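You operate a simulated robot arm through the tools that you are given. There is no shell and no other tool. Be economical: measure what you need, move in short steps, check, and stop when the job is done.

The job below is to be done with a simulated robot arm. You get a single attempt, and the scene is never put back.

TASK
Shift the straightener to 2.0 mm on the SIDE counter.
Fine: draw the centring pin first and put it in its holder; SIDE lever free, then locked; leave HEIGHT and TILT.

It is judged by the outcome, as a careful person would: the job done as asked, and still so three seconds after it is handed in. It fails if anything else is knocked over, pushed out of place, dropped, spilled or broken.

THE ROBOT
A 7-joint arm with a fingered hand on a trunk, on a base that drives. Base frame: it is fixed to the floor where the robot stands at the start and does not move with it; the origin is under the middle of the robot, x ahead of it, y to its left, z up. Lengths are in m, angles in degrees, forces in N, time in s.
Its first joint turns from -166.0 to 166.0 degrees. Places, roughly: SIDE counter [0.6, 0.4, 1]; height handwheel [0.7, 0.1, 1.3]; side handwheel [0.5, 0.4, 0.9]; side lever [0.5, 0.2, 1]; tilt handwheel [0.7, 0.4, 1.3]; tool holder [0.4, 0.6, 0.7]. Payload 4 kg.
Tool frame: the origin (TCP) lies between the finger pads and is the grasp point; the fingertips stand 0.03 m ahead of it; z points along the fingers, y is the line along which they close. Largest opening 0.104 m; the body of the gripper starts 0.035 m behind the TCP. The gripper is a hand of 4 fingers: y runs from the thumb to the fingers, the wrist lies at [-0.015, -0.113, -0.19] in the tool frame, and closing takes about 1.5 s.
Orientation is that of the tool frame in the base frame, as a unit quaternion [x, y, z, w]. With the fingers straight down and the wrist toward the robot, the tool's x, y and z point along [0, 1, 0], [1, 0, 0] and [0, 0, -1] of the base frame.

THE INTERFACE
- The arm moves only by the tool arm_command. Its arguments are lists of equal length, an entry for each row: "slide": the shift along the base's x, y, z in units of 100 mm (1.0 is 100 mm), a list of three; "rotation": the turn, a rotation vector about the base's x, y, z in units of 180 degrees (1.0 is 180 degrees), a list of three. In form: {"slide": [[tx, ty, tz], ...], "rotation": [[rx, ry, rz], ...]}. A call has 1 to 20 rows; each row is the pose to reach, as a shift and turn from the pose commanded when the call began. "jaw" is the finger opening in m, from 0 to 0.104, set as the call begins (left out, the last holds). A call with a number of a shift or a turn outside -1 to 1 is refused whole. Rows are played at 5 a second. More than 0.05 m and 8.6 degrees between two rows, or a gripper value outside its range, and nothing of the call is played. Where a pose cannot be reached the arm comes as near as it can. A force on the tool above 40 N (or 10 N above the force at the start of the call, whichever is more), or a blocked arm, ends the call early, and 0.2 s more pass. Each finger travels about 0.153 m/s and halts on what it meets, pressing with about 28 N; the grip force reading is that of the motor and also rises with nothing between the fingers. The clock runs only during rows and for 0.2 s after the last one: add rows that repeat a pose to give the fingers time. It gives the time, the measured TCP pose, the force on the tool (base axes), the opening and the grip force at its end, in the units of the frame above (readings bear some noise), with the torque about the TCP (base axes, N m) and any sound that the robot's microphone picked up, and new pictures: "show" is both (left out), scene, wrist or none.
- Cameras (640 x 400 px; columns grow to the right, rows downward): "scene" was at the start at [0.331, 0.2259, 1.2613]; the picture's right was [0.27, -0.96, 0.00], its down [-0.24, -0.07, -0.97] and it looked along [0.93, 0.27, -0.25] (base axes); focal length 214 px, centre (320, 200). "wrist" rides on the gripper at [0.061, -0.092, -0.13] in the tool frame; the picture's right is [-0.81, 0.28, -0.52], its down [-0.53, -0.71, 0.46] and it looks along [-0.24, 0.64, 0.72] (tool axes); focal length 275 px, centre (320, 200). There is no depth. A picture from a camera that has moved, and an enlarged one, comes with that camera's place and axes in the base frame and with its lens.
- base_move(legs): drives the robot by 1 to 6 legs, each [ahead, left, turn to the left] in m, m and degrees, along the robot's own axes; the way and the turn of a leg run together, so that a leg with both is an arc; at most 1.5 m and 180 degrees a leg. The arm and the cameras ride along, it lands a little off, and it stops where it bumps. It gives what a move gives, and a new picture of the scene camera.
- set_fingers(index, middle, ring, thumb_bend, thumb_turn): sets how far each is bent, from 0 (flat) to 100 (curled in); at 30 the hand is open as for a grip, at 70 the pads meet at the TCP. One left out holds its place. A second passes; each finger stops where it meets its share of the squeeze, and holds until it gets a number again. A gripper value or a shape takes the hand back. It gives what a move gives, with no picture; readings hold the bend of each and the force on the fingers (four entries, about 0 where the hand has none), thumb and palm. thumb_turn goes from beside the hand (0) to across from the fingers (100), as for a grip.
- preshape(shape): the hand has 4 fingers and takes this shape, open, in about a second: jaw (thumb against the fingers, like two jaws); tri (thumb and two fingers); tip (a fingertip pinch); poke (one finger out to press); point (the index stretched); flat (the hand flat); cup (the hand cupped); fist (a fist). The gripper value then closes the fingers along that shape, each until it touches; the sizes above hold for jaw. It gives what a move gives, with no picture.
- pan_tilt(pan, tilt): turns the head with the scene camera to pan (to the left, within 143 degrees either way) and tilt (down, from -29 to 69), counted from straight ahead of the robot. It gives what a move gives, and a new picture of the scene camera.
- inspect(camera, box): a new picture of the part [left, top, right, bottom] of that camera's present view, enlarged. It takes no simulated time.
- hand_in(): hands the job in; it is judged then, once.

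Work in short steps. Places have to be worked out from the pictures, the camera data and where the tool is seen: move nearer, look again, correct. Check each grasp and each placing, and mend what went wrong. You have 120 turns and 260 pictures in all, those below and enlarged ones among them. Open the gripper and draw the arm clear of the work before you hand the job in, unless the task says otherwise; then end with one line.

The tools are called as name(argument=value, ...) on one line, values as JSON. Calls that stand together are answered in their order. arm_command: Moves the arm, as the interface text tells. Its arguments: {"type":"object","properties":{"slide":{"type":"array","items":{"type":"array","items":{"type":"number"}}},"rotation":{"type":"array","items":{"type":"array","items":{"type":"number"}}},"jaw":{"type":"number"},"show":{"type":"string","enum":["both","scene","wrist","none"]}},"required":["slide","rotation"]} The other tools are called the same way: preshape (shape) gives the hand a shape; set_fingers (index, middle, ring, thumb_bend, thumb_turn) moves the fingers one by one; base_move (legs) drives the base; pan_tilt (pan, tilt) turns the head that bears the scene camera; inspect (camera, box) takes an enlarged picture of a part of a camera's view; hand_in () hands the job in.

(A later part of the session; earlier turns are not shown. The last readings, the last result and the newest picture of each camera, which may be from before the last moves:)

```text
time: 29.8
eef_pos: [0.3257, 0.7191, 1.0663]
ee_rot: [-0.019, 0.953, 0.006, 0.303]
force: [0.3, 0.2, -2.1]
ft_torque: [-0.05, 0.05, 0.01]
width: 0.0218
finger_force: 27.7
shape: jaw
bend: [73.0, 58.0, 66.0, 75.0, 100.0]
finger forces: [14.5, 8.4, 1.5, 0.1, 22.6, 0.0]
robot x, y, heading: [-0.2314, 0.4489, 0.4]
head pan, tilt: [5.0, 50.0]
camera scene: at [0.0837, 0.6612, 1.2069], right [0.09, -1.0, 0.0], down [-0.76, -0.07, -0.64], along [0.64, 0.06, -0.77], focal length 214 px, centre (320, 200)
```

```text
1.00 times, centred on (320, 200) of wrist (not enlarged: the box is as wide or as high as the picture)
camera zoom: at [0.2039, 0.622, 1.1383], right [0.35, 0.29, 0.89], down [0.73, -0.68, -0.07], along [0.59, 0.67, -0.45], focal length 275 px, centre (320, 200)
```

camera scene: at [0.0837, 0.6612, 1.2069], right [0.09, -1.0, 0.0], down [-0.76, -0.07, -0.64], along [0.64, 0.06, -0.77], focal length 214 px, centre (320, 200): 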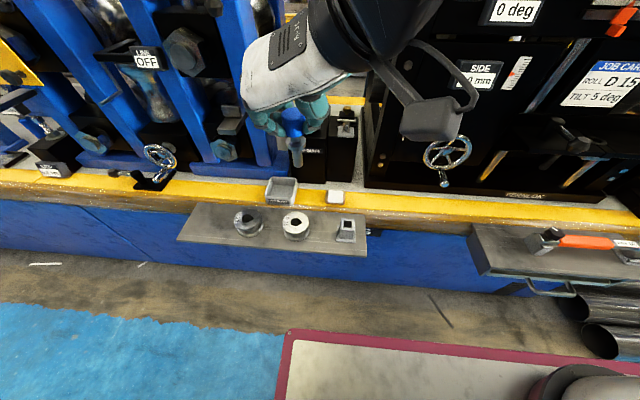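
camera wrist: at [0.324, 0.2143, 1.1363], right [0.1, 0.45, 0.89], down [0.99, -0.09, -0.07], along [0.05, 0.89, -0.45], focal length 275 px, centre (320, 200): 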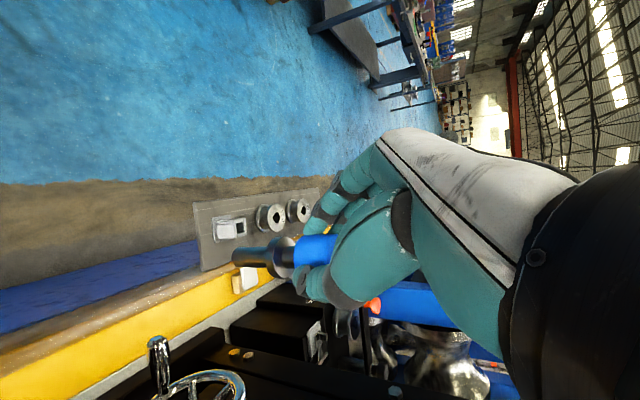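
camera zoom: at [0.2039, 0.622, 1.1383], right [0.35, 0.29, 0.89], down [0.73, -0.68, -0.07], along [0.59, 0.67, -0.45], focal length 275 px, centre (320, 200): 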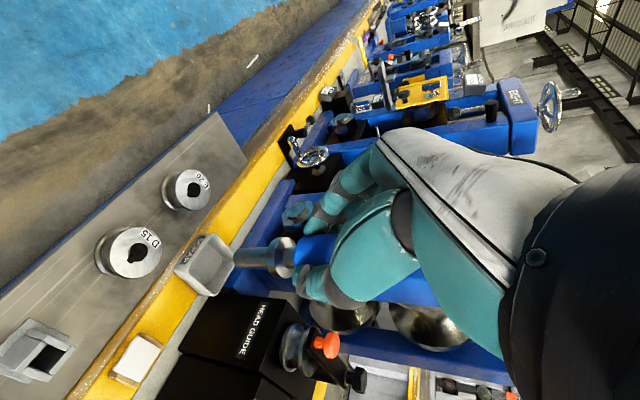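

Holder opening ≈ (0.394, 0.620, 0.745), inner width ~21 mm against a ~15 mm shank. I move above it with the pin end still ~6 cm above the rim.

arm_command(slide=[[0.2, -0.35, 0], [0.4, -0.7, -0.1], [0.57, -0.98, -0.4], [0.57, -0.98, -0.8], [0.57, -0.98, -1.0], [0.57, -0.98, -1.0]], rotation=[[0, 0, 0], [0, 0, 0], [0, 0, 0], [0, 0, 0], [0, 0, 0], [0, 0, 0]], show="none")

arm_command(slide=[[0, 0, -0.4], [0, 0, -0.75], [0, 0, -0.75]], rotation=[[0, 0, 0], [0, 0, 0], [0, 0, 0]])

inspect(camera="scene", box=[268, 120, 428, 250])

```text
time: 31.2
eef_pos: [0.3867, 0.6216, 0.9649]
ee_rot: [-0.003, 0.954, 0.001, 0.3]
force: [-0.1, 0.2, -1.1]
ft_torque: [0.0, 0.02, 0.03]
width: 0.0216
finger_force: 27.9
shape: jaw
bend: [73.0, 58.0, 66.0, 75.0, 100.0]
finger forces: [14.4, 8.6, 1.3, 0.1, 22.3, 0.0]
robot x, y, heading: [-0.2338, 0.4523, 0.2]
head pan, tilt: [5.0, 50.0]
```

```text
time: 32.0
eef_pos: [0.3982, 0.6284, 0.8905]
ee_rot: [-0.003, 0.954, 0.001, 0.3]
force: [0.4, -1.4, -1.6]
ft_torque: [0.03, 0.01, -0.03]
width: 0.0218
finger_force: 28.0
shape: jaw
bend: [73.0, 58.0, 66.0, 75.0, 100.0]
finger forces: [14.3, 8.6, 1.3, 0.0, 22.3, 0.1]
out of reach, approached as far as the arm can: row 1, 2, 3
robot x, y, heading: [-0.2328, 0.4515, 0.5]
head pan, tilt: [5.0, 50.0]
camera scene: at [0.0838, 0.6611, 1.2069], right [0.09, -1.0, 0.0], down [-0.76, -0.07, -0.64], along [0.64, 0.06, -0.77], focal length 214 px, centre (320, 200)
camera wrist: at [0.2733, 0.5355, 0.9629], right [0.37, 0.28, 0.89], down [0.7, -0.71, -0.07], along [0.61, 0.65, -0.46], focal length 275 px, centre (320, 200)
```

scene: 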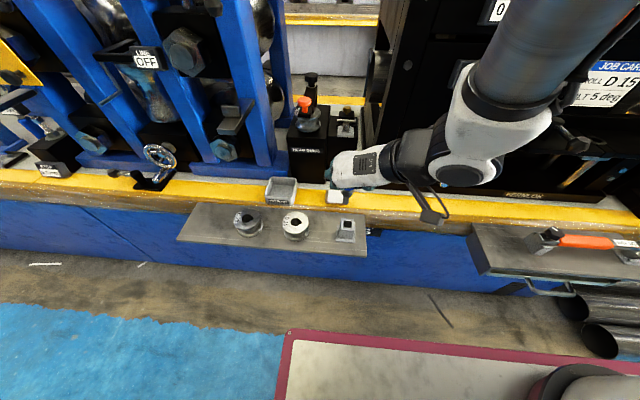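
wrist: 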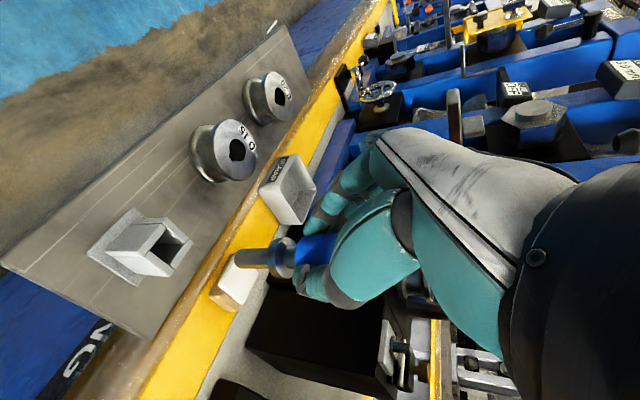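

```text
3.08 times, centred on (348, 185) of scene
camera zoom: at [0.0838, 0.6611, 1.2069], right [0.09, -1.0, 0.0], down [-0.76, -0.07, -0.64], along [0.64, 0.06, -0.77], focal length 660 px, centre (234, 246)
```

zoom: 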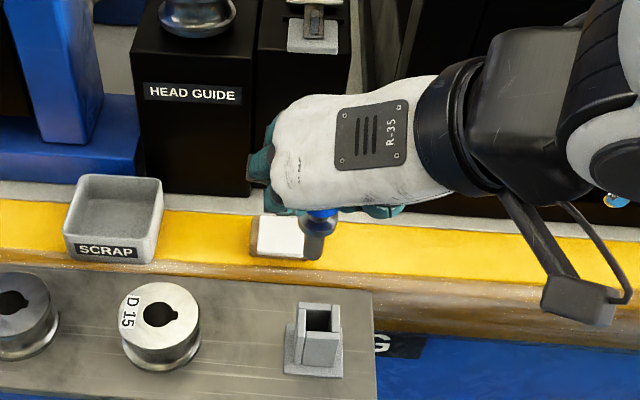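

The arm is again near its folding limit, so I raise slightly and back the base off 0.18 m.

arm_command(slide=[[0, 0, 0.3], [0, 0, 0.6], [0, 0, 0.6]], rotation=[[0, 0, 0], [0, 0, 0], [0, 0, 0]], show="none")

base_move(legs=[[-0.18, 0, 0]])

pan_tilt(pan=5, tilt=38)

```text
time: 32.8
eef_pos: [0.399, 0.6293, 0.9509]
ee_rot: [-0.003, 0.954, 0.0, 0.301]
force: [-0.4, 0.6, -0.4]
ft_torque: [0.05, 0.0, 0.01]
width: 0.0217
finger_force: 28.1
shape: jaw
bend: [73.0, 58.0, 66.0, 75.0, 100.0]
finger forces: [14.2, 8.6, 1.3, 0.0, 22.2, 0.1]
robot x, y, heading: [-0.2318, 0.4479, 0.0]
head pan, tilt: [5.0, 50.0]
```

```text
time: 34.3
eef_pos: [0.2178, 0.6275, 0.9504]
ee_rot: [-0.003, 0.954, 0.0, 0.3]
force: [0.7, 0.0, -2.0]
ft_torque: [-0.02, 0.01, -0.02]
width: 0.0216
finger_force: 28.0
shape: jaw
bend: [73.0, 58.0, 66.0, 75.0, 100.0]
finger forces: [14.3, 8.7, 1.3, 0.1, 22.2, 0.0]
robot x, y, heading: [-0.4109, 0.4484, 0.2]
head pan, tilt: [5.0, 50.0]
camera scene: at [-0.0965, 0.6602, 1.2069], right [0.09, -1.0, 0.0], down [-0.76, -0.07, -0.64], along [0.64, 0.06, -0.77], focal length 214 px, centre (320, 200)
```

scene: 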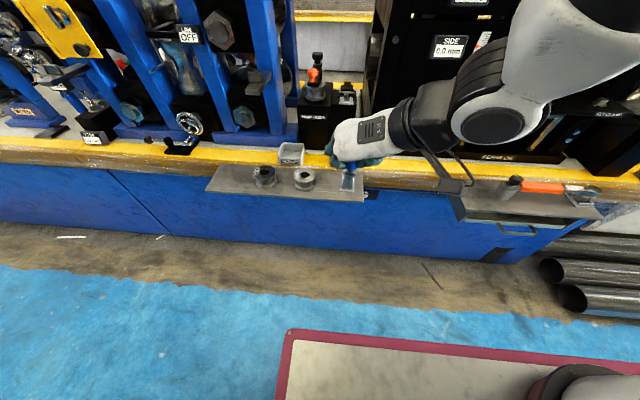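

```text
time: 35.1
eef_pos: [0.2183, 0.6287, 0.9505]
ee_rot: [-0.002, 0.954, 0.0, 0.301]
force: [-0.7, -0.1, -1.6]
ft_torque: [0.01, -0.01, 0.0]
width: 0.0217
finger_force: 28.0
shape: jaw
bend: [73.0, 58.0, 66.0, 75.0, 100.0]
finger forces: [14.2, 8.7, 1.3, 0.0, 22.1, 0.0]
robot x, y, heading: [-0.413, 0.4554, 0.2]
head pan, tilt: [5.0, 38.0]
camera scene: at [-0.0873, 0.661, 1.224], right [0.09, -1.0, 0.0], down [-0.61, -0.06, -0.79], along [0.78, 0.07, -0.62], focal length 214 px, centre (320, 200)
```

scene: 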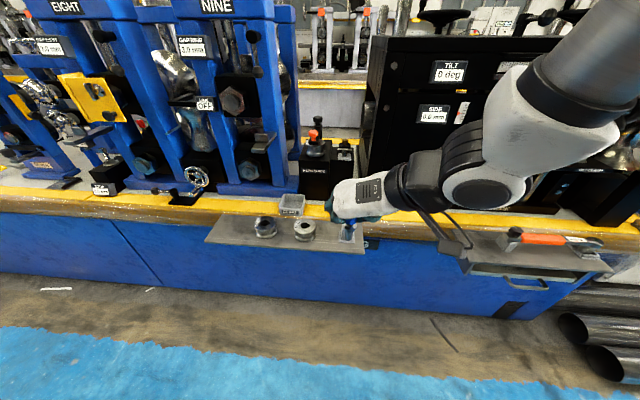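

Move forward above the hole with pin end about 6–7 cm above the rim.

arm_command(slide=[[0.4, 0, 0], [0.8, -0.05, 0], [1.0, -0.08, 0]], rotation=[[0, 0, 0], [0, 0, 0], [0, 0, 0]], show="none")

arm_command(slide=[[0.3, 0, -0.2], [0.6, 0, -0.5], [0.6, 0, -0.5], [0.6, 0, -0.5]], rotation=[[0, 0, 0], [0, 0, 0], [0, 0, 0], [0, 0, 0]])

inspect(camera="scene", box=[290, 170, 418, 250])

inspect(camera="wrist", box=[80, 160, 336, 320])

```text
time: 35.9
eef_pos: [0.3182, 0.6189, 0.9505]
ee_rot: [-0.003, 0.954, 0.001, 0.3]
force: [-0.3, -0.2, -1.1]
ft_torque: [-0.03, 0.01, -0.01]
width: 0.0216
finger_force: 28.1
shape: jaw
bend: [73.0, 58.0, 66.0, 75.0, 100.0]
finger forces: [14.2, 8.6, 1.3, 0.1, 22.3, 0.0]
robot x, y, heading: [-0.4134, 0.4495, 0.4]
head pan, tilt: [5.0, 38.0]
```

```text
time: 36.9
eef_pos: [0.3771, 0.6186, 0.901]
ee_rot: [-0.002, 0.954, 0.001, 0.301]
force: [0.2, -0.2, -1.4]
ft_torque: [0.02, 0.02, -0.03]
width: 0.0216
finger_force: 28.4
shape: jaw
bend: [73.0, 58.0, 66.0, 75.0, 100.0]
finger forces: [14.3, 8.7, 1.3, 0.0, 22.2, 0.1]
robot x, y, heading: [-0.4123, 0.4554, 0.3]
head pan, tilt: [5.0, 38.0]
camera scene: at [-0.0873, 0.661, 1.2241], right [0.09, -1.0, 0.0], down [-0.61, -0.06, -0.79], along [0.78, 0.07, -0.62], focal length 214 px, centre (320, 200)
camera wrist: at [0.2531, 0.5266, 0.9733], right [0.37, 0.28, 0.89], down [0.7, -0.71, -0.07], along [0.61, 0.65, -0.45], focal length 275 px, centre (320, 200)
```

scene: 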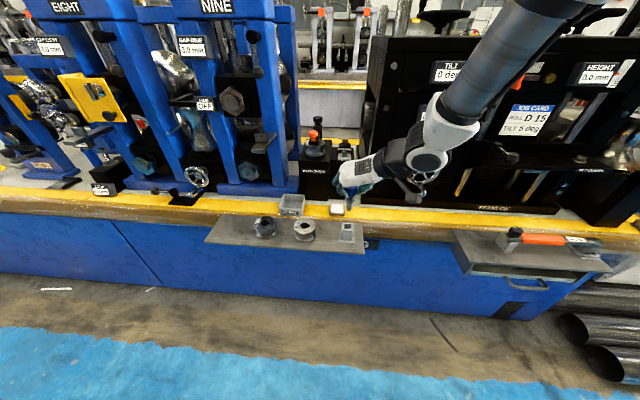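
wrist: 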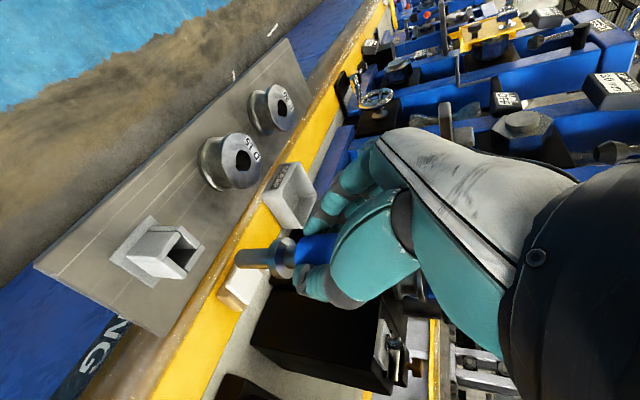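

```text
5.00 times, centred on (354, 210) of scene
camera zoom: at [-0.0873, 0.661, 1.2241], right [0.09, -1.0, 0.0], down [-0.61, -0.06, -0.79], along [0.78, 0.07, -0.62], focal length 1072 px, centre (150, 150)
```

zoom: 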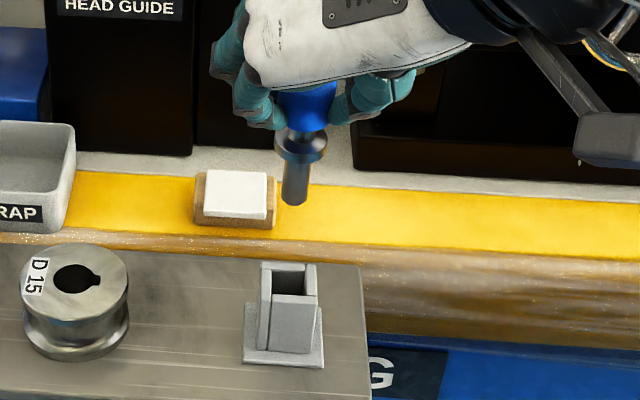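

```text
2.50 times, centred on (208, 240) of wrist
camera zoom: at [0.2531, 0.5266, 0.9733], right [0.37, 0.28, 0.89], down [0.7, -0.71, -0.07], along [0.61, 0.65, -0.45], focal length 688 px, centre (600, 100)
```

zoom: 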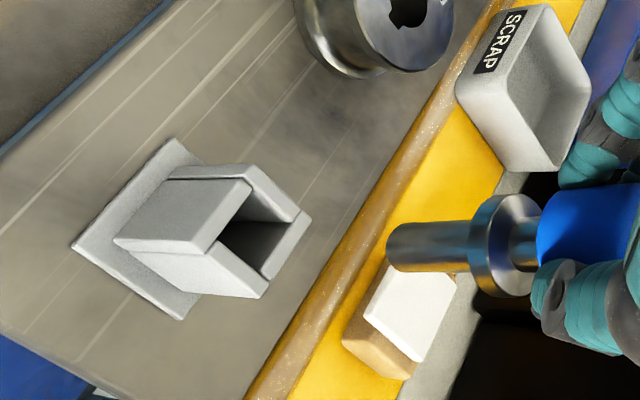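

Both views show the pin nearly over the opening (within a few mm). I descend 5 cm and check again.

arm_command(slide=[[0, 0, -0.15], [0, 0, -0.3], [0, 0, -0.48], [0, 0, -0.48], [0, 0, -0.48]], rotation=[[0, 0, 0], [0, 0, 0], [0, 0, 0], [0, 0, 0], [0, 0, 0]], show="none")

inspect(camera="scene", box=[322, 190, 386, 240])

inspect(camera="wrist", box=[130, 180, 320, 300])

```text
time: 38.1
eef_pos: [0.377, 0.6197, 0.8538]
ee_rot: [-0.003, 0.954, 0.0, 0.301]
force: [0.1, -0.3, -1.4]
ft_torque: [0.01, 0.02, 0.0]
width: 0.0217
finger_force: 27.7
shape: jaw
bend: [73.0, 58.0, 66.0, 75.0, 100.0]
finger forces: [14.2, 8.8, 1.3, 0.0, 22.2, 0.0]
robot x, y, heading: [-0.4148, 0.4514, 0.4]
head pan, tilt: [5.0, 38.0]
```

```text
8.00 times, centred on (354, 215) of scene
camera zoom: at [-0.0872, 0.661, 1.2241], right [0.09, -1.0, 0.0], down [-0.61, -0.06, -0.79], along [0.78, 0.07, -0.62], focal length 1716 px, centre (48, 80)
```

zoom: 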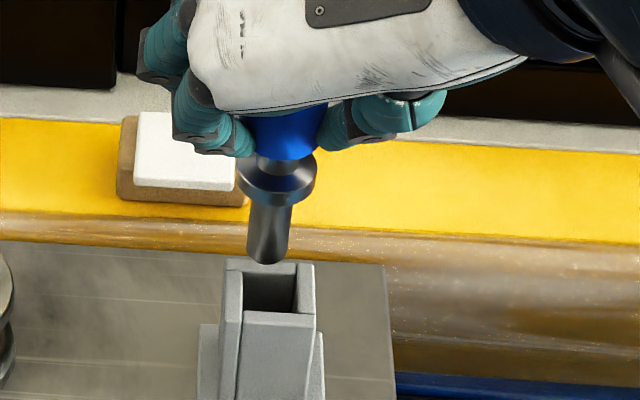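

```text
3.33 times, centred on (225, 240) of wrist
camera zoom: at [0.2528, 0.5273, 0.9247], right [0.37, 0.28, 0.89], down [0.7, -0.71, -0.07], along [0.61, 0.65, -0.45], focal length 918 px, centre (637, 67)
```

zoom: 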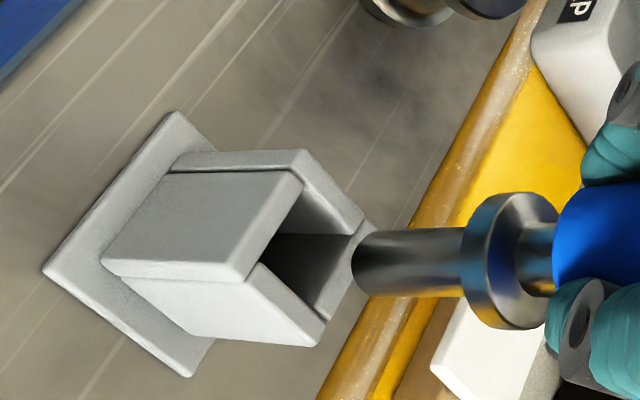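

Enlarge the wrist view to pin down the remaining offset.

inspect(camera="wrist", box=[180, 215, 260, 290])

inspect(camera="scene", box=[338, 205, 370, 231])

```text
5.33 times, centred on (220, 252) of wrist
camera zoom: at [0.2528, 0.5273, 0.9247], right [0.37, 0.28, 0.89], down [0.7, -0.71, -0.07], along [0.61, 0.65, -0.45], focal length 1468 px, centre (853, -80)
```

zoom: 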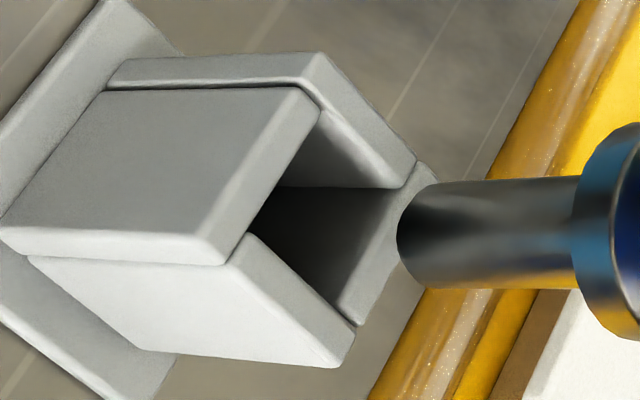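

```text
15.38 times, centred on (354, 218) of scene
camera zoom: at [-0.0872, 0.661, 1.2241], right [0.09, -1.0, 0.0], down [-0.61, -0.06, -0.79], along [0.78, 0.07, -0.62], focal length 3300 px, centre (-203, -77)
```

zoom: 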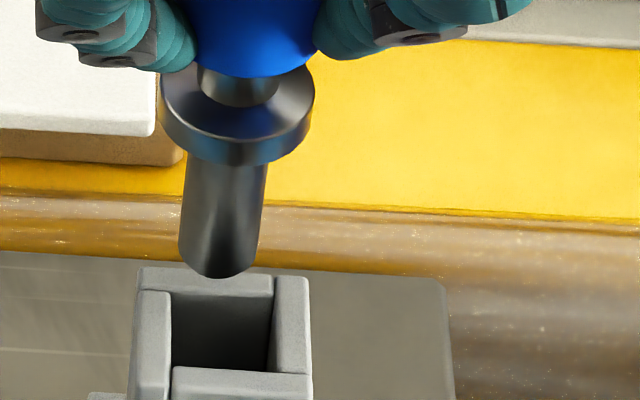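

Both views agree the pin must shift about −7 mm in x and −3 mm in y. I apply it and look again.

arm_command(slide=[[-0.035, -0.015, 0], [-0.07, -0.03, 0], [-0.07, -0.03, 0], [-0.07, -0.03, 0]], rotation=[[0, 0, 0], [0, 0, 0], [0, 0, 0], [0, 0, 0]], show="none")

inspect(camera="wrist", box=[180, 215, 260, 290])

inspect(camera="scene", box=[338, 205, 370, 231])

```text
time: 39.1
eef_pos: [0.371, 0.6168, 0.8532]
ee_rot: [-0.002, 0.954, 0.001, 0.301]
force: [-0.1, 0.3, -1.6]
ft_torque: [0.01, -0.01, 0.03]
width: 0.0219
finger_force: 27.9
shape: jaw
bend: [73.0, 58.0, 66.0, 75.0, 100.0]
finger forces: [14.3, 8.8, 1.3, 0.0, 22.1, 0.0]
robot x, y, heading: [-0.4142, 0.4514, 0.4]
head pan, tilt: [5.0, 38.0]
```

```text
5.33 times, centred on (220, 252) of wrist
camera zoom: at [0.2457, 0.5243, 0.9244], right [0.37, 0.28, 0.89], down [0.7, -0.71, -0.07], along [0.61, 0.65, -0.45], focal length 1468 px, centre (853, -80)
```

zoom: 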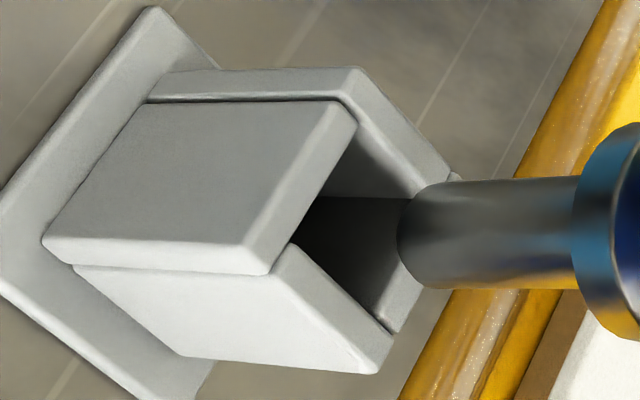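

```text
15.38 times, centred on (354, 218) of scene
camera zoom: at [-0.0872, 0.661, 1.2241], right [0.09, -1.0, 0.0], down [-0.61, -0.06, -0.79], along [0.78, 0.07, -0.62], focal length 3300 px, centre (-203, -77)
```

zoom: 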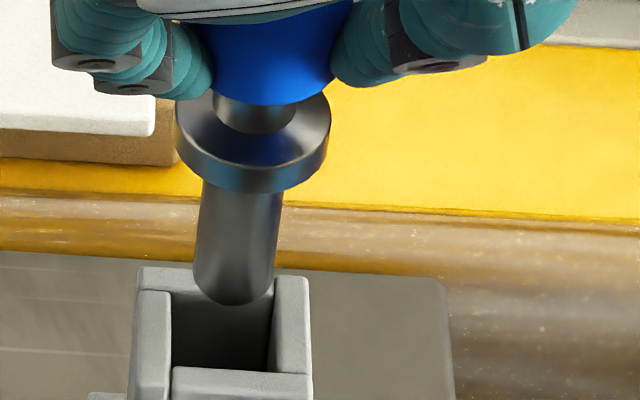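

Nearly centred (needs ~+1 mm in y). Apply that and lower 2.5 cm, watching force.

arm_command(slide=[[-0.005, 0.012, 0], [-0.005, 0.012, -0.06], [-0.005, 0.012, -0.12], [-0.005, 0.012, -0.18], [-0.005, 0.012, -0.25], [-0.005, 0.012, -0.25]], rotation=[[0, 0, 0], [0, 0, 0], [0, 0, 0], [0, 0, 0], [0, 0, 0], [0, 0, 0]], show="none")

inspect(camera="wrist", box=[180, 205, 292, 290])

inspect(camera="scene", box=[332, 200, 380, 236])

```text
time: 40.5
eef_pos: [0.3698, 0.6178, 0.8261]
ee_rot: [-0.003, 0.954, 0.001, 0.301]
force: [-0.4, 0.2, -0.9]
ft_torque: [0.01, 0.02, 0.0]
width: 0.0215
finger_force: 28.0
shape: jaw
bend: [73.0, 58.0, 66.0, 75.0, 100.0]
finger forces: [14.3, 8.7, 1.3, 0.0, 22.2, 0.0]
robot x, y, heading: [-0.4136, 0.4497, 0.5]
head pan, tilt: [5.0, 38.0]
```

```text
4.71 times, centred on (236, 248) of wrist
camera zoom: at [0.2453, 0.5256, 0.8991], right [0.37, 0.28, 0.89], down [0.7, -0.71, -0.07], along [0.61, 0.65, -0.45], focal length 1295 px, centre (715, -24)
```

zoom: 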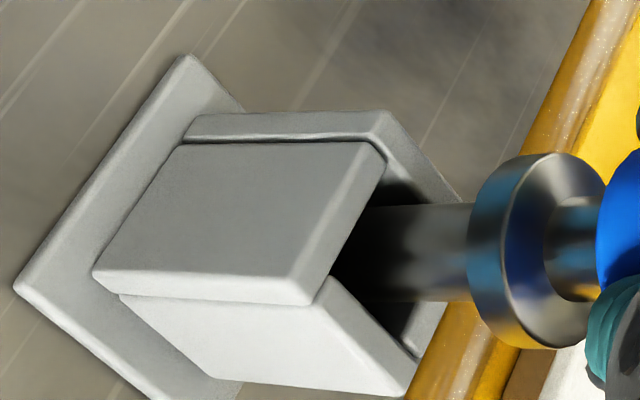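

```text
11.11 times, centred on (356, 218) of scene
camera zoom: at [-0.0872, 0.661, 1.2241], right [0.09, -1.0, 0.0], down [-0.61, -0.06, -0.79], along [0.78, 0.07, -0.62], focal length 2383 px, centre (-80, 0)
```

zoom: 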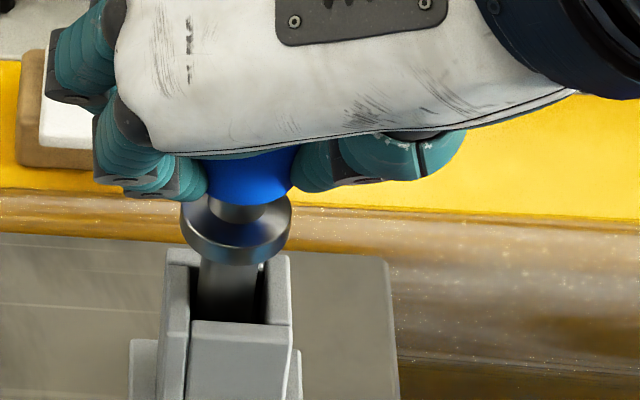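

The shank is in the socket. Lower another 1.5 cm.

arm_command(slide=[[0, 0, -0.05], [0, 0, -0.1], [0, 0, -0.15], [0, 0, -0.15]], rotation=[[0, 0, 0], [0, 0, 0], [0, 0, 0], [0, 0, 0]], show="none")

inspect(camera="wrist", box=[180, 205, 292, 290])

```text
time: 41.5
eef_pos: [0.3704, 0.6167, 0.812]
ee_rot: [-0.002, 0.954, 0.001, 0.3]
force: [-0.2, 0.0, -1.6]
ft_torque: [0.0, 0.02, 0.01]
width: 0.0218
finger_force: 28.3
shape: jaw
bend: [73.0, 58.0, 66.0, 75.0, 100.0]
finger forces: [14.2, 8.8, 1.3, 0.0, 22.1, 0.0]
robot x, y, heading: [-0.4126, 0.4536, 0.4]
head pan, tilt: [5.0, 38.0]
```

```text
4.71 times, centred on (236, 248) of wrist
camera zoom: at [0.2455, 0.5253, 0.8839], right [0.37, 0.28, 0.89], down [0.7, -0.71, -0.07], along [0.61, 0.65, -0.45], focal length 1295 px, centre (715, -24)
```

zoom: 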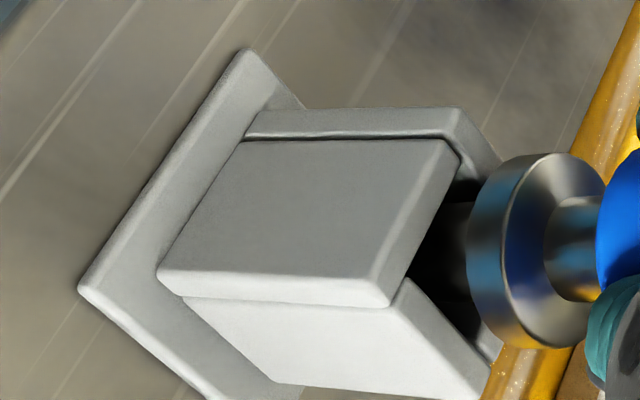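

Collar is some 6–8 mm from the rim. Lower in small steps until contact.

arm_command(slide=[[0, 0, -0.03], [0, 0, -0.05], [0, 0, -0.07], [0, 0, -0.07]], rotation=[[0, 0, 0], [0, 0, 0], [0, 0, 0], [0, 0, 0]], show="none")

inspect(camera="wrist", box=[180, 205, 292, 290])

```text
time: 42.5
eef_pos: [0.3701, 0.6181, 0.8046]
ee_rot: [-0.003, 0.954, 0.001, 0.3]
force: [-0.1, 0.3, -1.7]
ft_torque: [0.02, 0.01, -0.03]
width: 0.0216
finger_force: 27.9
shape: jaw
bend: [73.0, 58.0, 66.0, 75.0, 100.0]
finger forces: [14.2, 8.8, 1.3, 0.1, 22.1, 0.0]
robot x, y, heading: [-0.4153, 0.4506, 0.2]
head pan, tilt: [5.0, 38.0]
```

```text
4.71 times, centred on (236, 248) of wrist
camera zoom: at [0.2456, 0.5257, 0.8771], right [0.37, 0.28, 0.89], down [0.7, -0.71, -0.07], along [0.61, 0.65, -0.45], focal length 1295 px, centre (715, -24)
```

zoom: 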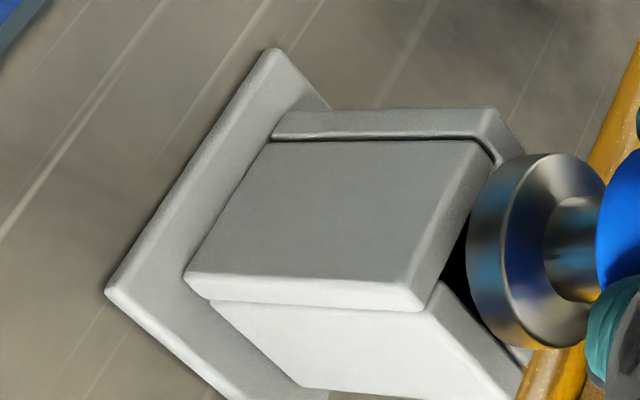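

arm_command(slide=[[0, 0, -0.02], [0, 0, -0.04], [0, 0, -0.06], [0, 0, -0.06]], rotation=[[0, 0, 0], [0, 0, 0], [0, 0, 0], [0, 0, 0]], show="none")

inspect(camera="wrist", box=[180, 205, 292, 290])

```text
time: 43.5
eef_pos: [0.3701, 0.6185, 0.8001]
ee_rot: [-0.002, 0.954, 0.001, 0.3]
force: [-0.1, 0.9, 8.1]
ft_torque: [0.01, -0.01, -0.02]
width: 0.0221
finger_force: 27.6
shape: jaw
bend: [73.0, 58.0, 66.0, 75.0, 100.0]
finger forces: [15.4, 9.9, 2.9, 0.0, 23.8, 0.0]
robot x, y, heading: [-0.4132, 0.4509, 0.2]
head pan, tilt: [5.0, 38.0]
```

```text
4.71 times, centred on (236, 248) of wrist
camera zoom: at [0.246, 0.5258, 0.8716], right [0.36, 0.28, 0.89], down [0.7, -0.71, -0.07], along [0.61, 0.65, -0.45], focal length 1295 px, centre (715, -24)
```

zoom: 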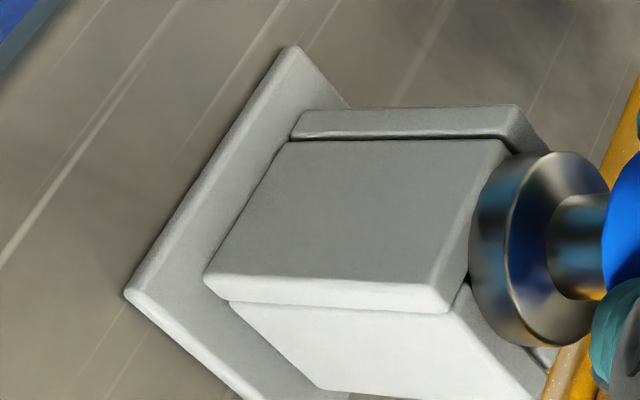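

Contact (about 10 N): collar seated on the rim. Open the hand.

arm_command(slide=[[0, 0, 0.01], [0, 0, 0.01], [0, 0, 0.01], [0, 0, 0.01], [0, 0, 0.01], [0, 0, 0.01], [0, 0, 0.01]], rotation=[[0, 0, 0], [0, 0, 0], [0, 0, 0], [0, 0, 0], [0, 0, 0], [0, 0, 0], [0, 0, 0]], jaw=0.104)

inspect(camera="scene", box=[310, 180, 390, 240])

```text
time: 45.1
eef_pos: [0.3708, 0.6181, 0.7992]
ee_rot: [-0.002, 0.954, 0.002, 0.3]
force: [-1.2, 0.1, -0.5]
ft_torque: [0.01, -0.03, 0.01]
width: 0.1032
finger_force: 0.1
shape: jaw
bend: [30.0, 30.0, 30.0, 30.0, 98.0]
finger forces: [0.0, 0.1, 0.0, 0.1, 0.1, 0.0]
robot x, y, heading: [-0.4136, 0.4501, 0.3]
head pan, tilt: [5.0, 38.0]
camera scene: at [-0.0873, 0.661, 1.2241], right [0.09, -1.0, 0.0], down [-0.61, -0.06, -0.79], along [0.78, 0.07, -0.62], focal length 214 px, centre (320, 200)
camera wrist: at [0.2456, 0.5254, 0.8723], right [0.37, 0.28, 0.89], down [0.7, -0.71, -0.07], along [0.61, 0.65, -0.45], focal length 275 px, centre (320, 200)
```

scene: 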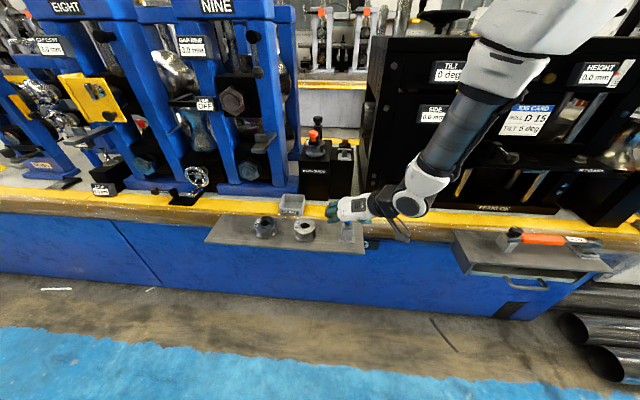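
wrist: 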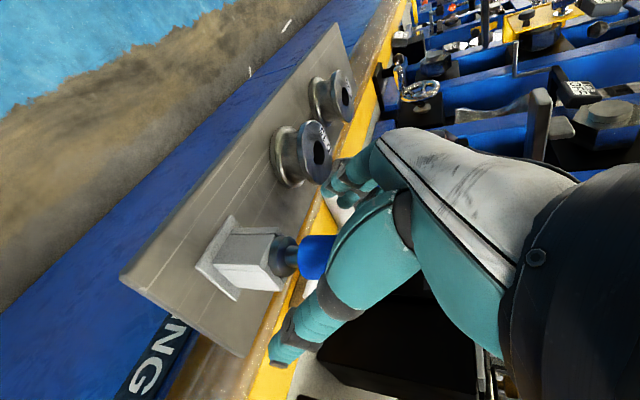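

```text
6.67 times, centred on (350, 210) of scene
camera zoom: at [-0.0873, 0.661, 1.2241], right [0.09, -1.0, 0.0], down [-0.61, -0.06, -0.79], along [0.78, 0.07, -0.62], focal length 1430 px, centre (120, 133)
```

zoom: 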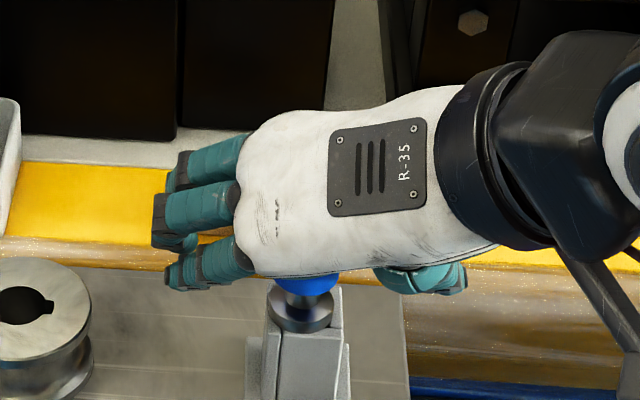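

Pin stands in the holder. Retreat back and up along the hand's axis.

arm_command(slide=[[0, 0, 0.3], [-0.1, 0, 0.6], [-0.25, 0, 1.0], [-0.25, 0, 1.0]], rotation=[[0, 0, 0], [0, 0, 0], [0, 0, 0], [0, 0, 0]], show="none")

arm_command(slide=[[-0.2, 0, 0.4], [-0.5, 0, 0.8], [-1.0, 0, 1.0], [-1.0, 0, 1.0]], rotation=[[0, 0, 0], [0, 0, 0], [0, 0, 0], [0, 0, 0]], show="scene")

inspect(camera="scene", box=[310, 180, 390, 240])

```text
time: 46.1
eef_pos: [0.3438, 0.6175, 0.8995]
ee_rot: [-0.002, 0.954, 0.0, 0.3]
force: [-0.5, -0.4, 0.5]
ft_torque: [0.0, 0.0, 0.0]
width: 0.1035
finger_force: 0.0
shape: jaw
bend: [30.0, 30.0, 30.0, 30.0, 98.0]
finger forces: [0.0, 0.0, 0.0, 0.1, 0.0, 0.0]
robot x, y, heading: [-0.4105, 0.4532, 0.6]
head pan, tilt: [5.0, 38.0]
```

```text
refused: row 3 steps farther than a row can; nothing moved
```

```text
6.67 times, centred on (350, 210) of scene
camera zoom: at [-0.0872, 0.6611, 1.2241], right [0.09, -1.0, 0.0], down [-0.61, -0.06, -0.79], along [0.78, 0.07, -0.62], focal length 1430 px, centre (120, 133)
```

zoom: 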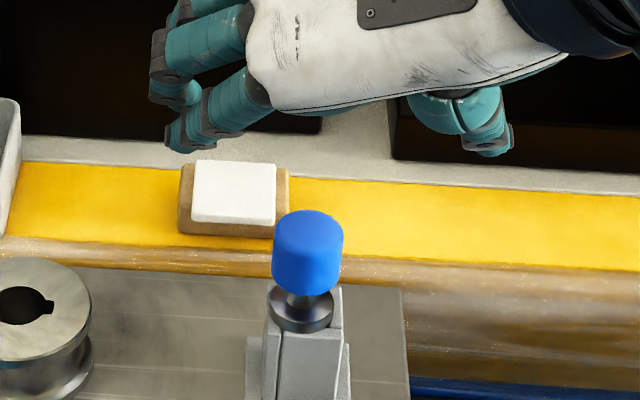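

The pin rests in the holder with collar on the rim. Raise the hand back and drive to where I can see the lever and handwheel.

arm_command(slide=[[-0.25, 0, 0.4], [-0.5, 0, 0.8], [-0.8, 0, 1.0], [-1.0, 0, 1.0], [-1.0, 0, 1.0]], rotation=[[0, 0, 0], [0, 0, 0], [0, 0, 0], [0, 0, 0], [0, 0, 0]], show="none")

base_move(legs=[[0, -0.2, 0], [0.1, 0, 0]])

inspect(camera="wrist", box=[0, 0, 640, 400])

```text
time: 47.3
eef_pos: [0.245, 0.6189, 1.0009]
ee_rot: [-0.003, 0.954, 0.0, 0.3]
force: [-0.3, 0.7, -0.1]
ft_torque: [0.05, -0.01, 0.03]
width: 0.1036
finger_force: 0.1
shape: jaw
bend: [30.0, 30.0, 30.0, 30.0, 98.0]
finger forces: [0.1, 0.1, 0.0, 0.0, 0.1, 0.1]
robot x, y, heading: [-0.4114, 0.4521, 0.2]
head pan, tilt: [5.0, 38.0]
```

```text
time: 49.6
eef_pos: [0.3472, 0.4183, 1.0018]
ee_rot: [-0.002, 0.953, 0.001, 0.302]
force: [-0.1, -0.5, -1.1]
ft_torque: [-0.02, -0.02, 0.02]
width: 0.1038
finger_force: 0.0
shape: jaw
bend: [30.0, 30.0, 30.0, 30.0, 98.0]
finger forces: [0.0, 0.1, 0.0, 0.1, 0.1, 0.0]
robot x, y, heading: [-0.3137, 0.253, 0.2]
head pan, tilt: [5.0, 38.0]
camera scene: at [0.0148, 0.4621, 1.2241], right [0.09, -1.0, 0.0], down [-0.61, -0.06, -0.79], along [0.78, 0.07, -0.62], focal length 214 px, centre (320, 200)
```

scene: 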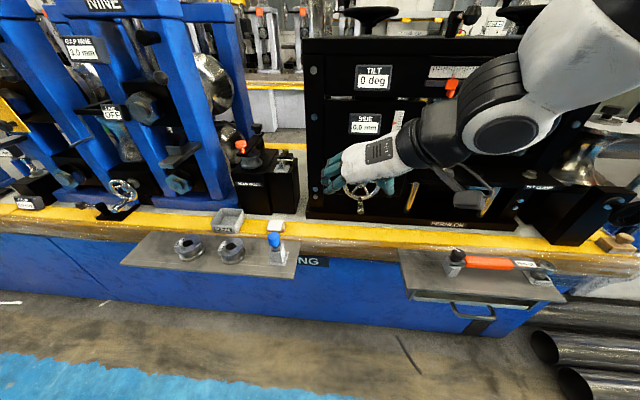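

```text
1.00 times, centred on (320, 200) of wrist (not enlarged: the box is as wide or as high as the picture)
camera zoom: at [0.222, 0.3263, 1.0726], right [0.37, 0.28, 0.89], down [0.7, -0.71, -0.07], along [0.61, 0.65, -0.45], focal length 275 px, centre (320, 200)
```

zoom: 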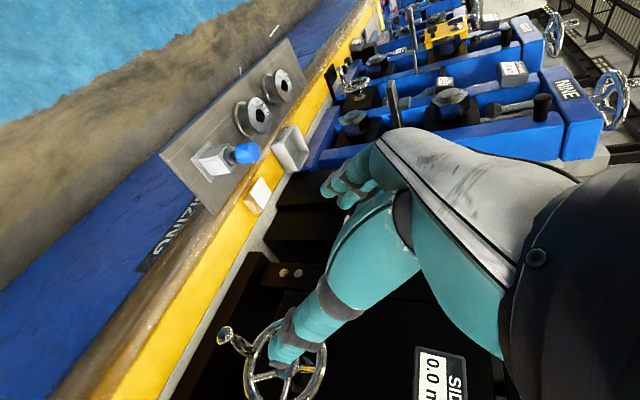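

The forearm hides the lever; move the hand to the right so the head camera sees it.

arm_command(slide=[[-0.3, -0.2, 0.2], [-0.4, -0.6, 0.4], [-0.4, -1.0, 0.5], [-0.4, -1.0, 0.5]], rotation=[[0, 0, 0], [0, 0, 0], [0, 0, 0], [0, 0, 0]], show="none")

arm_command(slide=[[0, -0.4, 0.2], [0, -0.8, 0.4], [0, -1.0, 0.6], [0, -1.0, 0.6]], rotation=[[0, 0, 0], [0, 0, 0], [0, 0, 0], [0, 0, 0]], show="none")

pan_tilt(pan=-5, tilt=25)

```text
time: 50.6
eef_pos: [0.3077, 0.3186, 1.0525]
ee_rot: [-0.002, 0.954, 0.001, 0.3]
force: [0.5, -0.5, 0.7]
ft_torque: [-0.02, 0.01, 0.01]
width: 0.1037
finger_force: 0.1
shape: jaw
bend: [30.0, 30.0, 30.0, 30.0, 98.0]
finger forces: [0.0, 0.0, 0.0, 0.0, 0.0, 0.0]
robot x, y, heading: [-0.3137, 0.2518, 0.0]
head pan, tilt: [5.0, 38.0]
```

```text
time: 51.6
eef_pos: [0.307, 0.2177, 1.1104]
ee_rot: [-0.002, 0.954, 0.0, 0.301]
force: [-0.4, -0.2, 0.6]
ft_torque: [-0.01, -0.02, 0.02]
width: 0.1038
finger_force: 0.1
shape: jaw
bend: [30.0, 30.0, 30.0, 30.0, 98.0]
finger forces: [0.1, 0.0, 0.0, 0.0, 0.0, 0.1]
robot x, y, heading: [-0.3106, 0.2532, 0.1]
head pan, tilt: [5.0, 38.0]
```

```text
time: 52.4
eef_pos: [0.3072, 0.2182, 1.1108]
ee_rot: [-0.003, 0.954, 0.001, 0.301]
force: [-0.1, -0.3, 0.2]
ft_torque: [0.0, 0.0, 0.0]
width: 0.1037
finger_force: 0.0
shape: jaw
bend: [30.0, 30.0, 30.0, 30.0, 98.0]
finger forces: [0.0, 0.1, 0.1, 0.0, 0.0, 0.0]
robot x, y, heading: [-0.3126, 0.2488, 0.2]
head pan, tilt: [-5.0, 25.0]
camera scene: at [0.0206, 0.4466, 1.2444], right [-0.08, -1.0, 0.0], down [-0.42, 0.03, -0.91], along [0.9, -0.07, -0.42], focal length 214 px, centre (320, 200)
```

scene: 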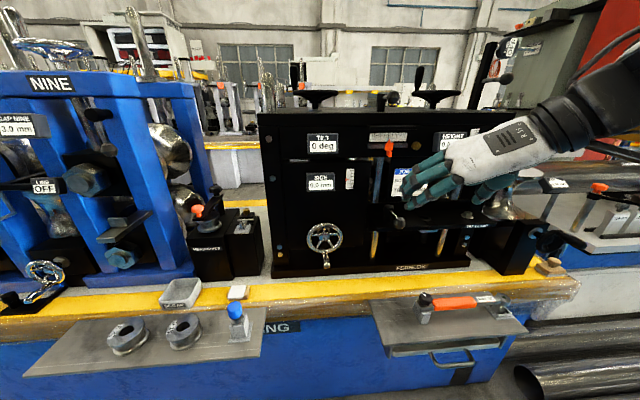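

inspect(camera="scene", box=[340, 180, 436, 240])

inspect(camera="scene", box=[270, 150, 390, 280])

inspect(camera="wrist", box=[0, 0, 640, 400])

```text
6.67 times, centred on (388, 210) of scene
camera zoom: at [0.0206, 0.4466, 1.2444], right [-0.08, -1.0, 0.0], down [-0.42, 0.03, -0.91], along [0.9, -0.07, -0.42], focal length 1430 px, centre (-133, 133)
```

zoom: 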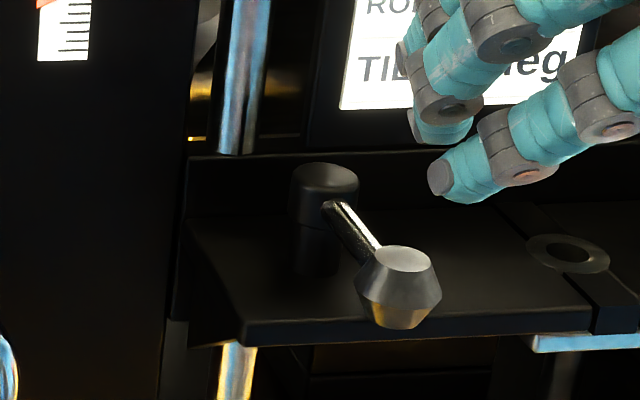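

```text
3.08 times, centred on (330, 215) of scene
camera zoom: at [0.0206, 0.4466, 1.2444], right [-0.08, -1.0, 0.0], down [-0.42, 0.03, -0.91], along [0.9, -0.07, -0.42], focal length 660 px, centre (289, 154)
```

zoom: 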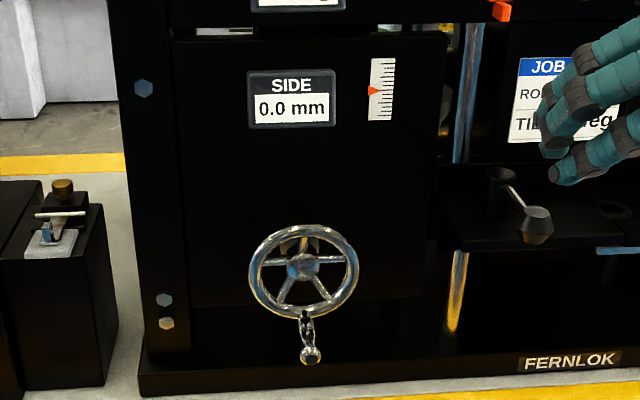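

```text
1.00 times, centred on (320, 200) of wrist (not enlarged: the box is as wide or as high as the picture)
camera zoom: at [0.1832, 0.1258, 1.1821], right [0.37, 0.28, 0.89], down [0.7, -0.71, -0.07], along [0.61, 0.65, -0.45], focal length 275 px, centre (320, 200)
```

zoom: 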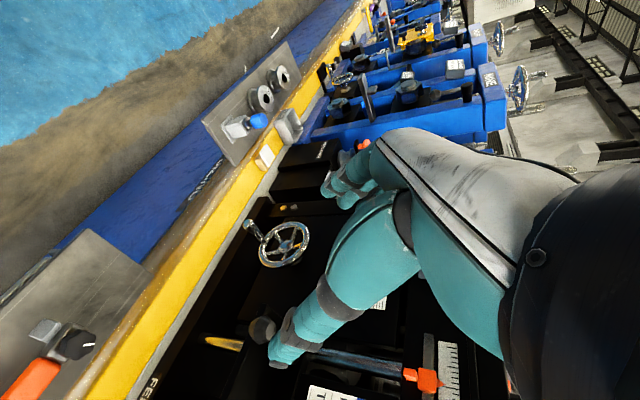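

The lever has a vertical hub at (0.534, 0.214) with its knob pointing to me at (0.467, 0.21, top z 0.976), so it swings about a vertical axis. I approach the knob straddling it as with the pin cap; first a standoff.

arm_command(slide=[[0.3, 0, -0.1], [0.6, -0.04, -0.25], [0.88, -0.08, -0.44], [0.88, -0.08, -0.44]], rotation=[[0, 0, 0], [0, 0, 0], [0, 0, 0], [0, 0, 0]], show="none")

arm_command(slide=[[0.14, 0, -0.2], [0.28, 0, -0.4], [0.4, 0, -0.58], [0.4, 0, -0.58]], rotation=[[0, 0, 0], [0, 0, 0], [0, 0, 0], [0, 0, 0]])

inspect(camera="scene", box=[340, 170, 452, 250])

```text
time: 53.4
eef_pos: [0.394, 0.21, 1.0675]
ee_rot: [-0.003, 0.954, 0.001, 0.3]
force: [-0.2, 0.4, 0.6]
ft_torque: [0.03, -0.02, 0.02]
width: 0.1037
finger_force: 0.0
shape: jaw
bend: [30.0, 30.0, 30.0, 30.0, 98.0]
finger forces: [0.0, 0.0, 0.1, 0.0, 0.0, 0.0]
robot x, y, heading: [-0.3145, 0.2551, 0.2]
head pan, tilt: [-5.0, 25.0]
```

```text
time: 54.4
eef_pos: [0.4346, 0.2103, 1.0098]
ee_rot: [-0.002, 0.954, 0.0, 0.301]
force: [0.1, -1.3, -0.1]
ft_torque: [0.0, -0.02, 0.03]
width: 0.1038
finger_force: 0.1
shape: jaw
bend: [30.0, 30.0, 30.0, 30.0, 98.0]
finger forces: [0.1, 0.0, 0.0, 0.1, 0.0, 0.1]
robot x, y, heading: [-0.3115, 0.2514, 0.3]
head pan, tilt: [-5.0, 25.0]
camera scene: at [0.0206, 0.4465, 1.2444], right [-0.08, -1.0, 0.0], down [-0.42, 0.04, -0.91], along [0.9, -0.07, -0.42], focal length 214 px, centre (320, 200)
camera wrist: at [0.3098, 0.1175, 1.0811], right [0.37, 0.28, 0.89], down [0.7, -0.71, -0.07], along [0.61, 0.65, -0.45], focal length 275 px, centre (320, 200)
```

scene: 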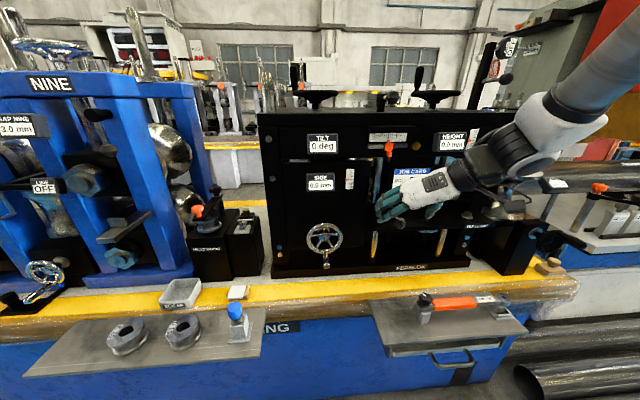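
wrist: 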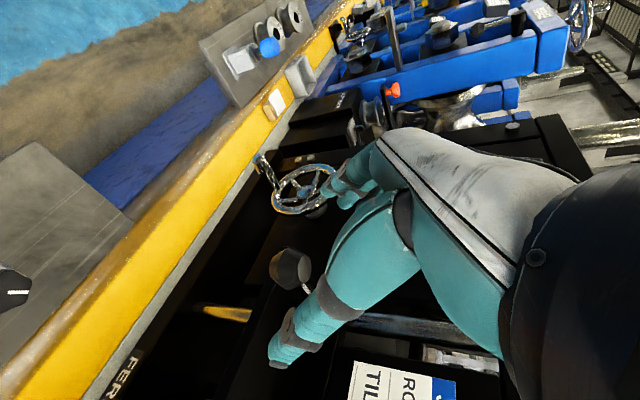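

```text
5.00 times, centred on (396, 210) of scene
camera zoom: at [0.0206, 0.4465, 1.2444], right [-0.08, -1.0, 0.0], down [-0.42, 0.04, -0.91], along [0.9, -0.07, -0.42], focal length 1072 px, centre (-60, 150)
```

zoom: 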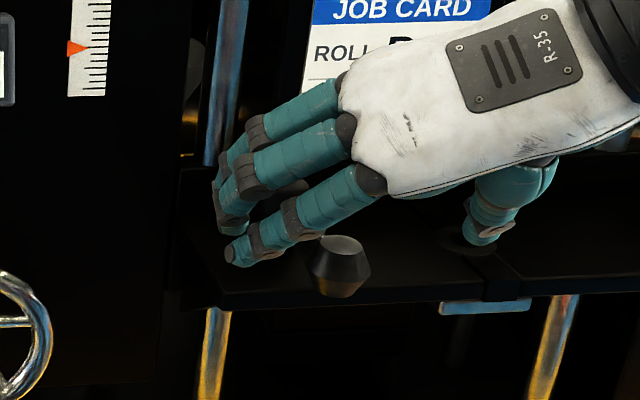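

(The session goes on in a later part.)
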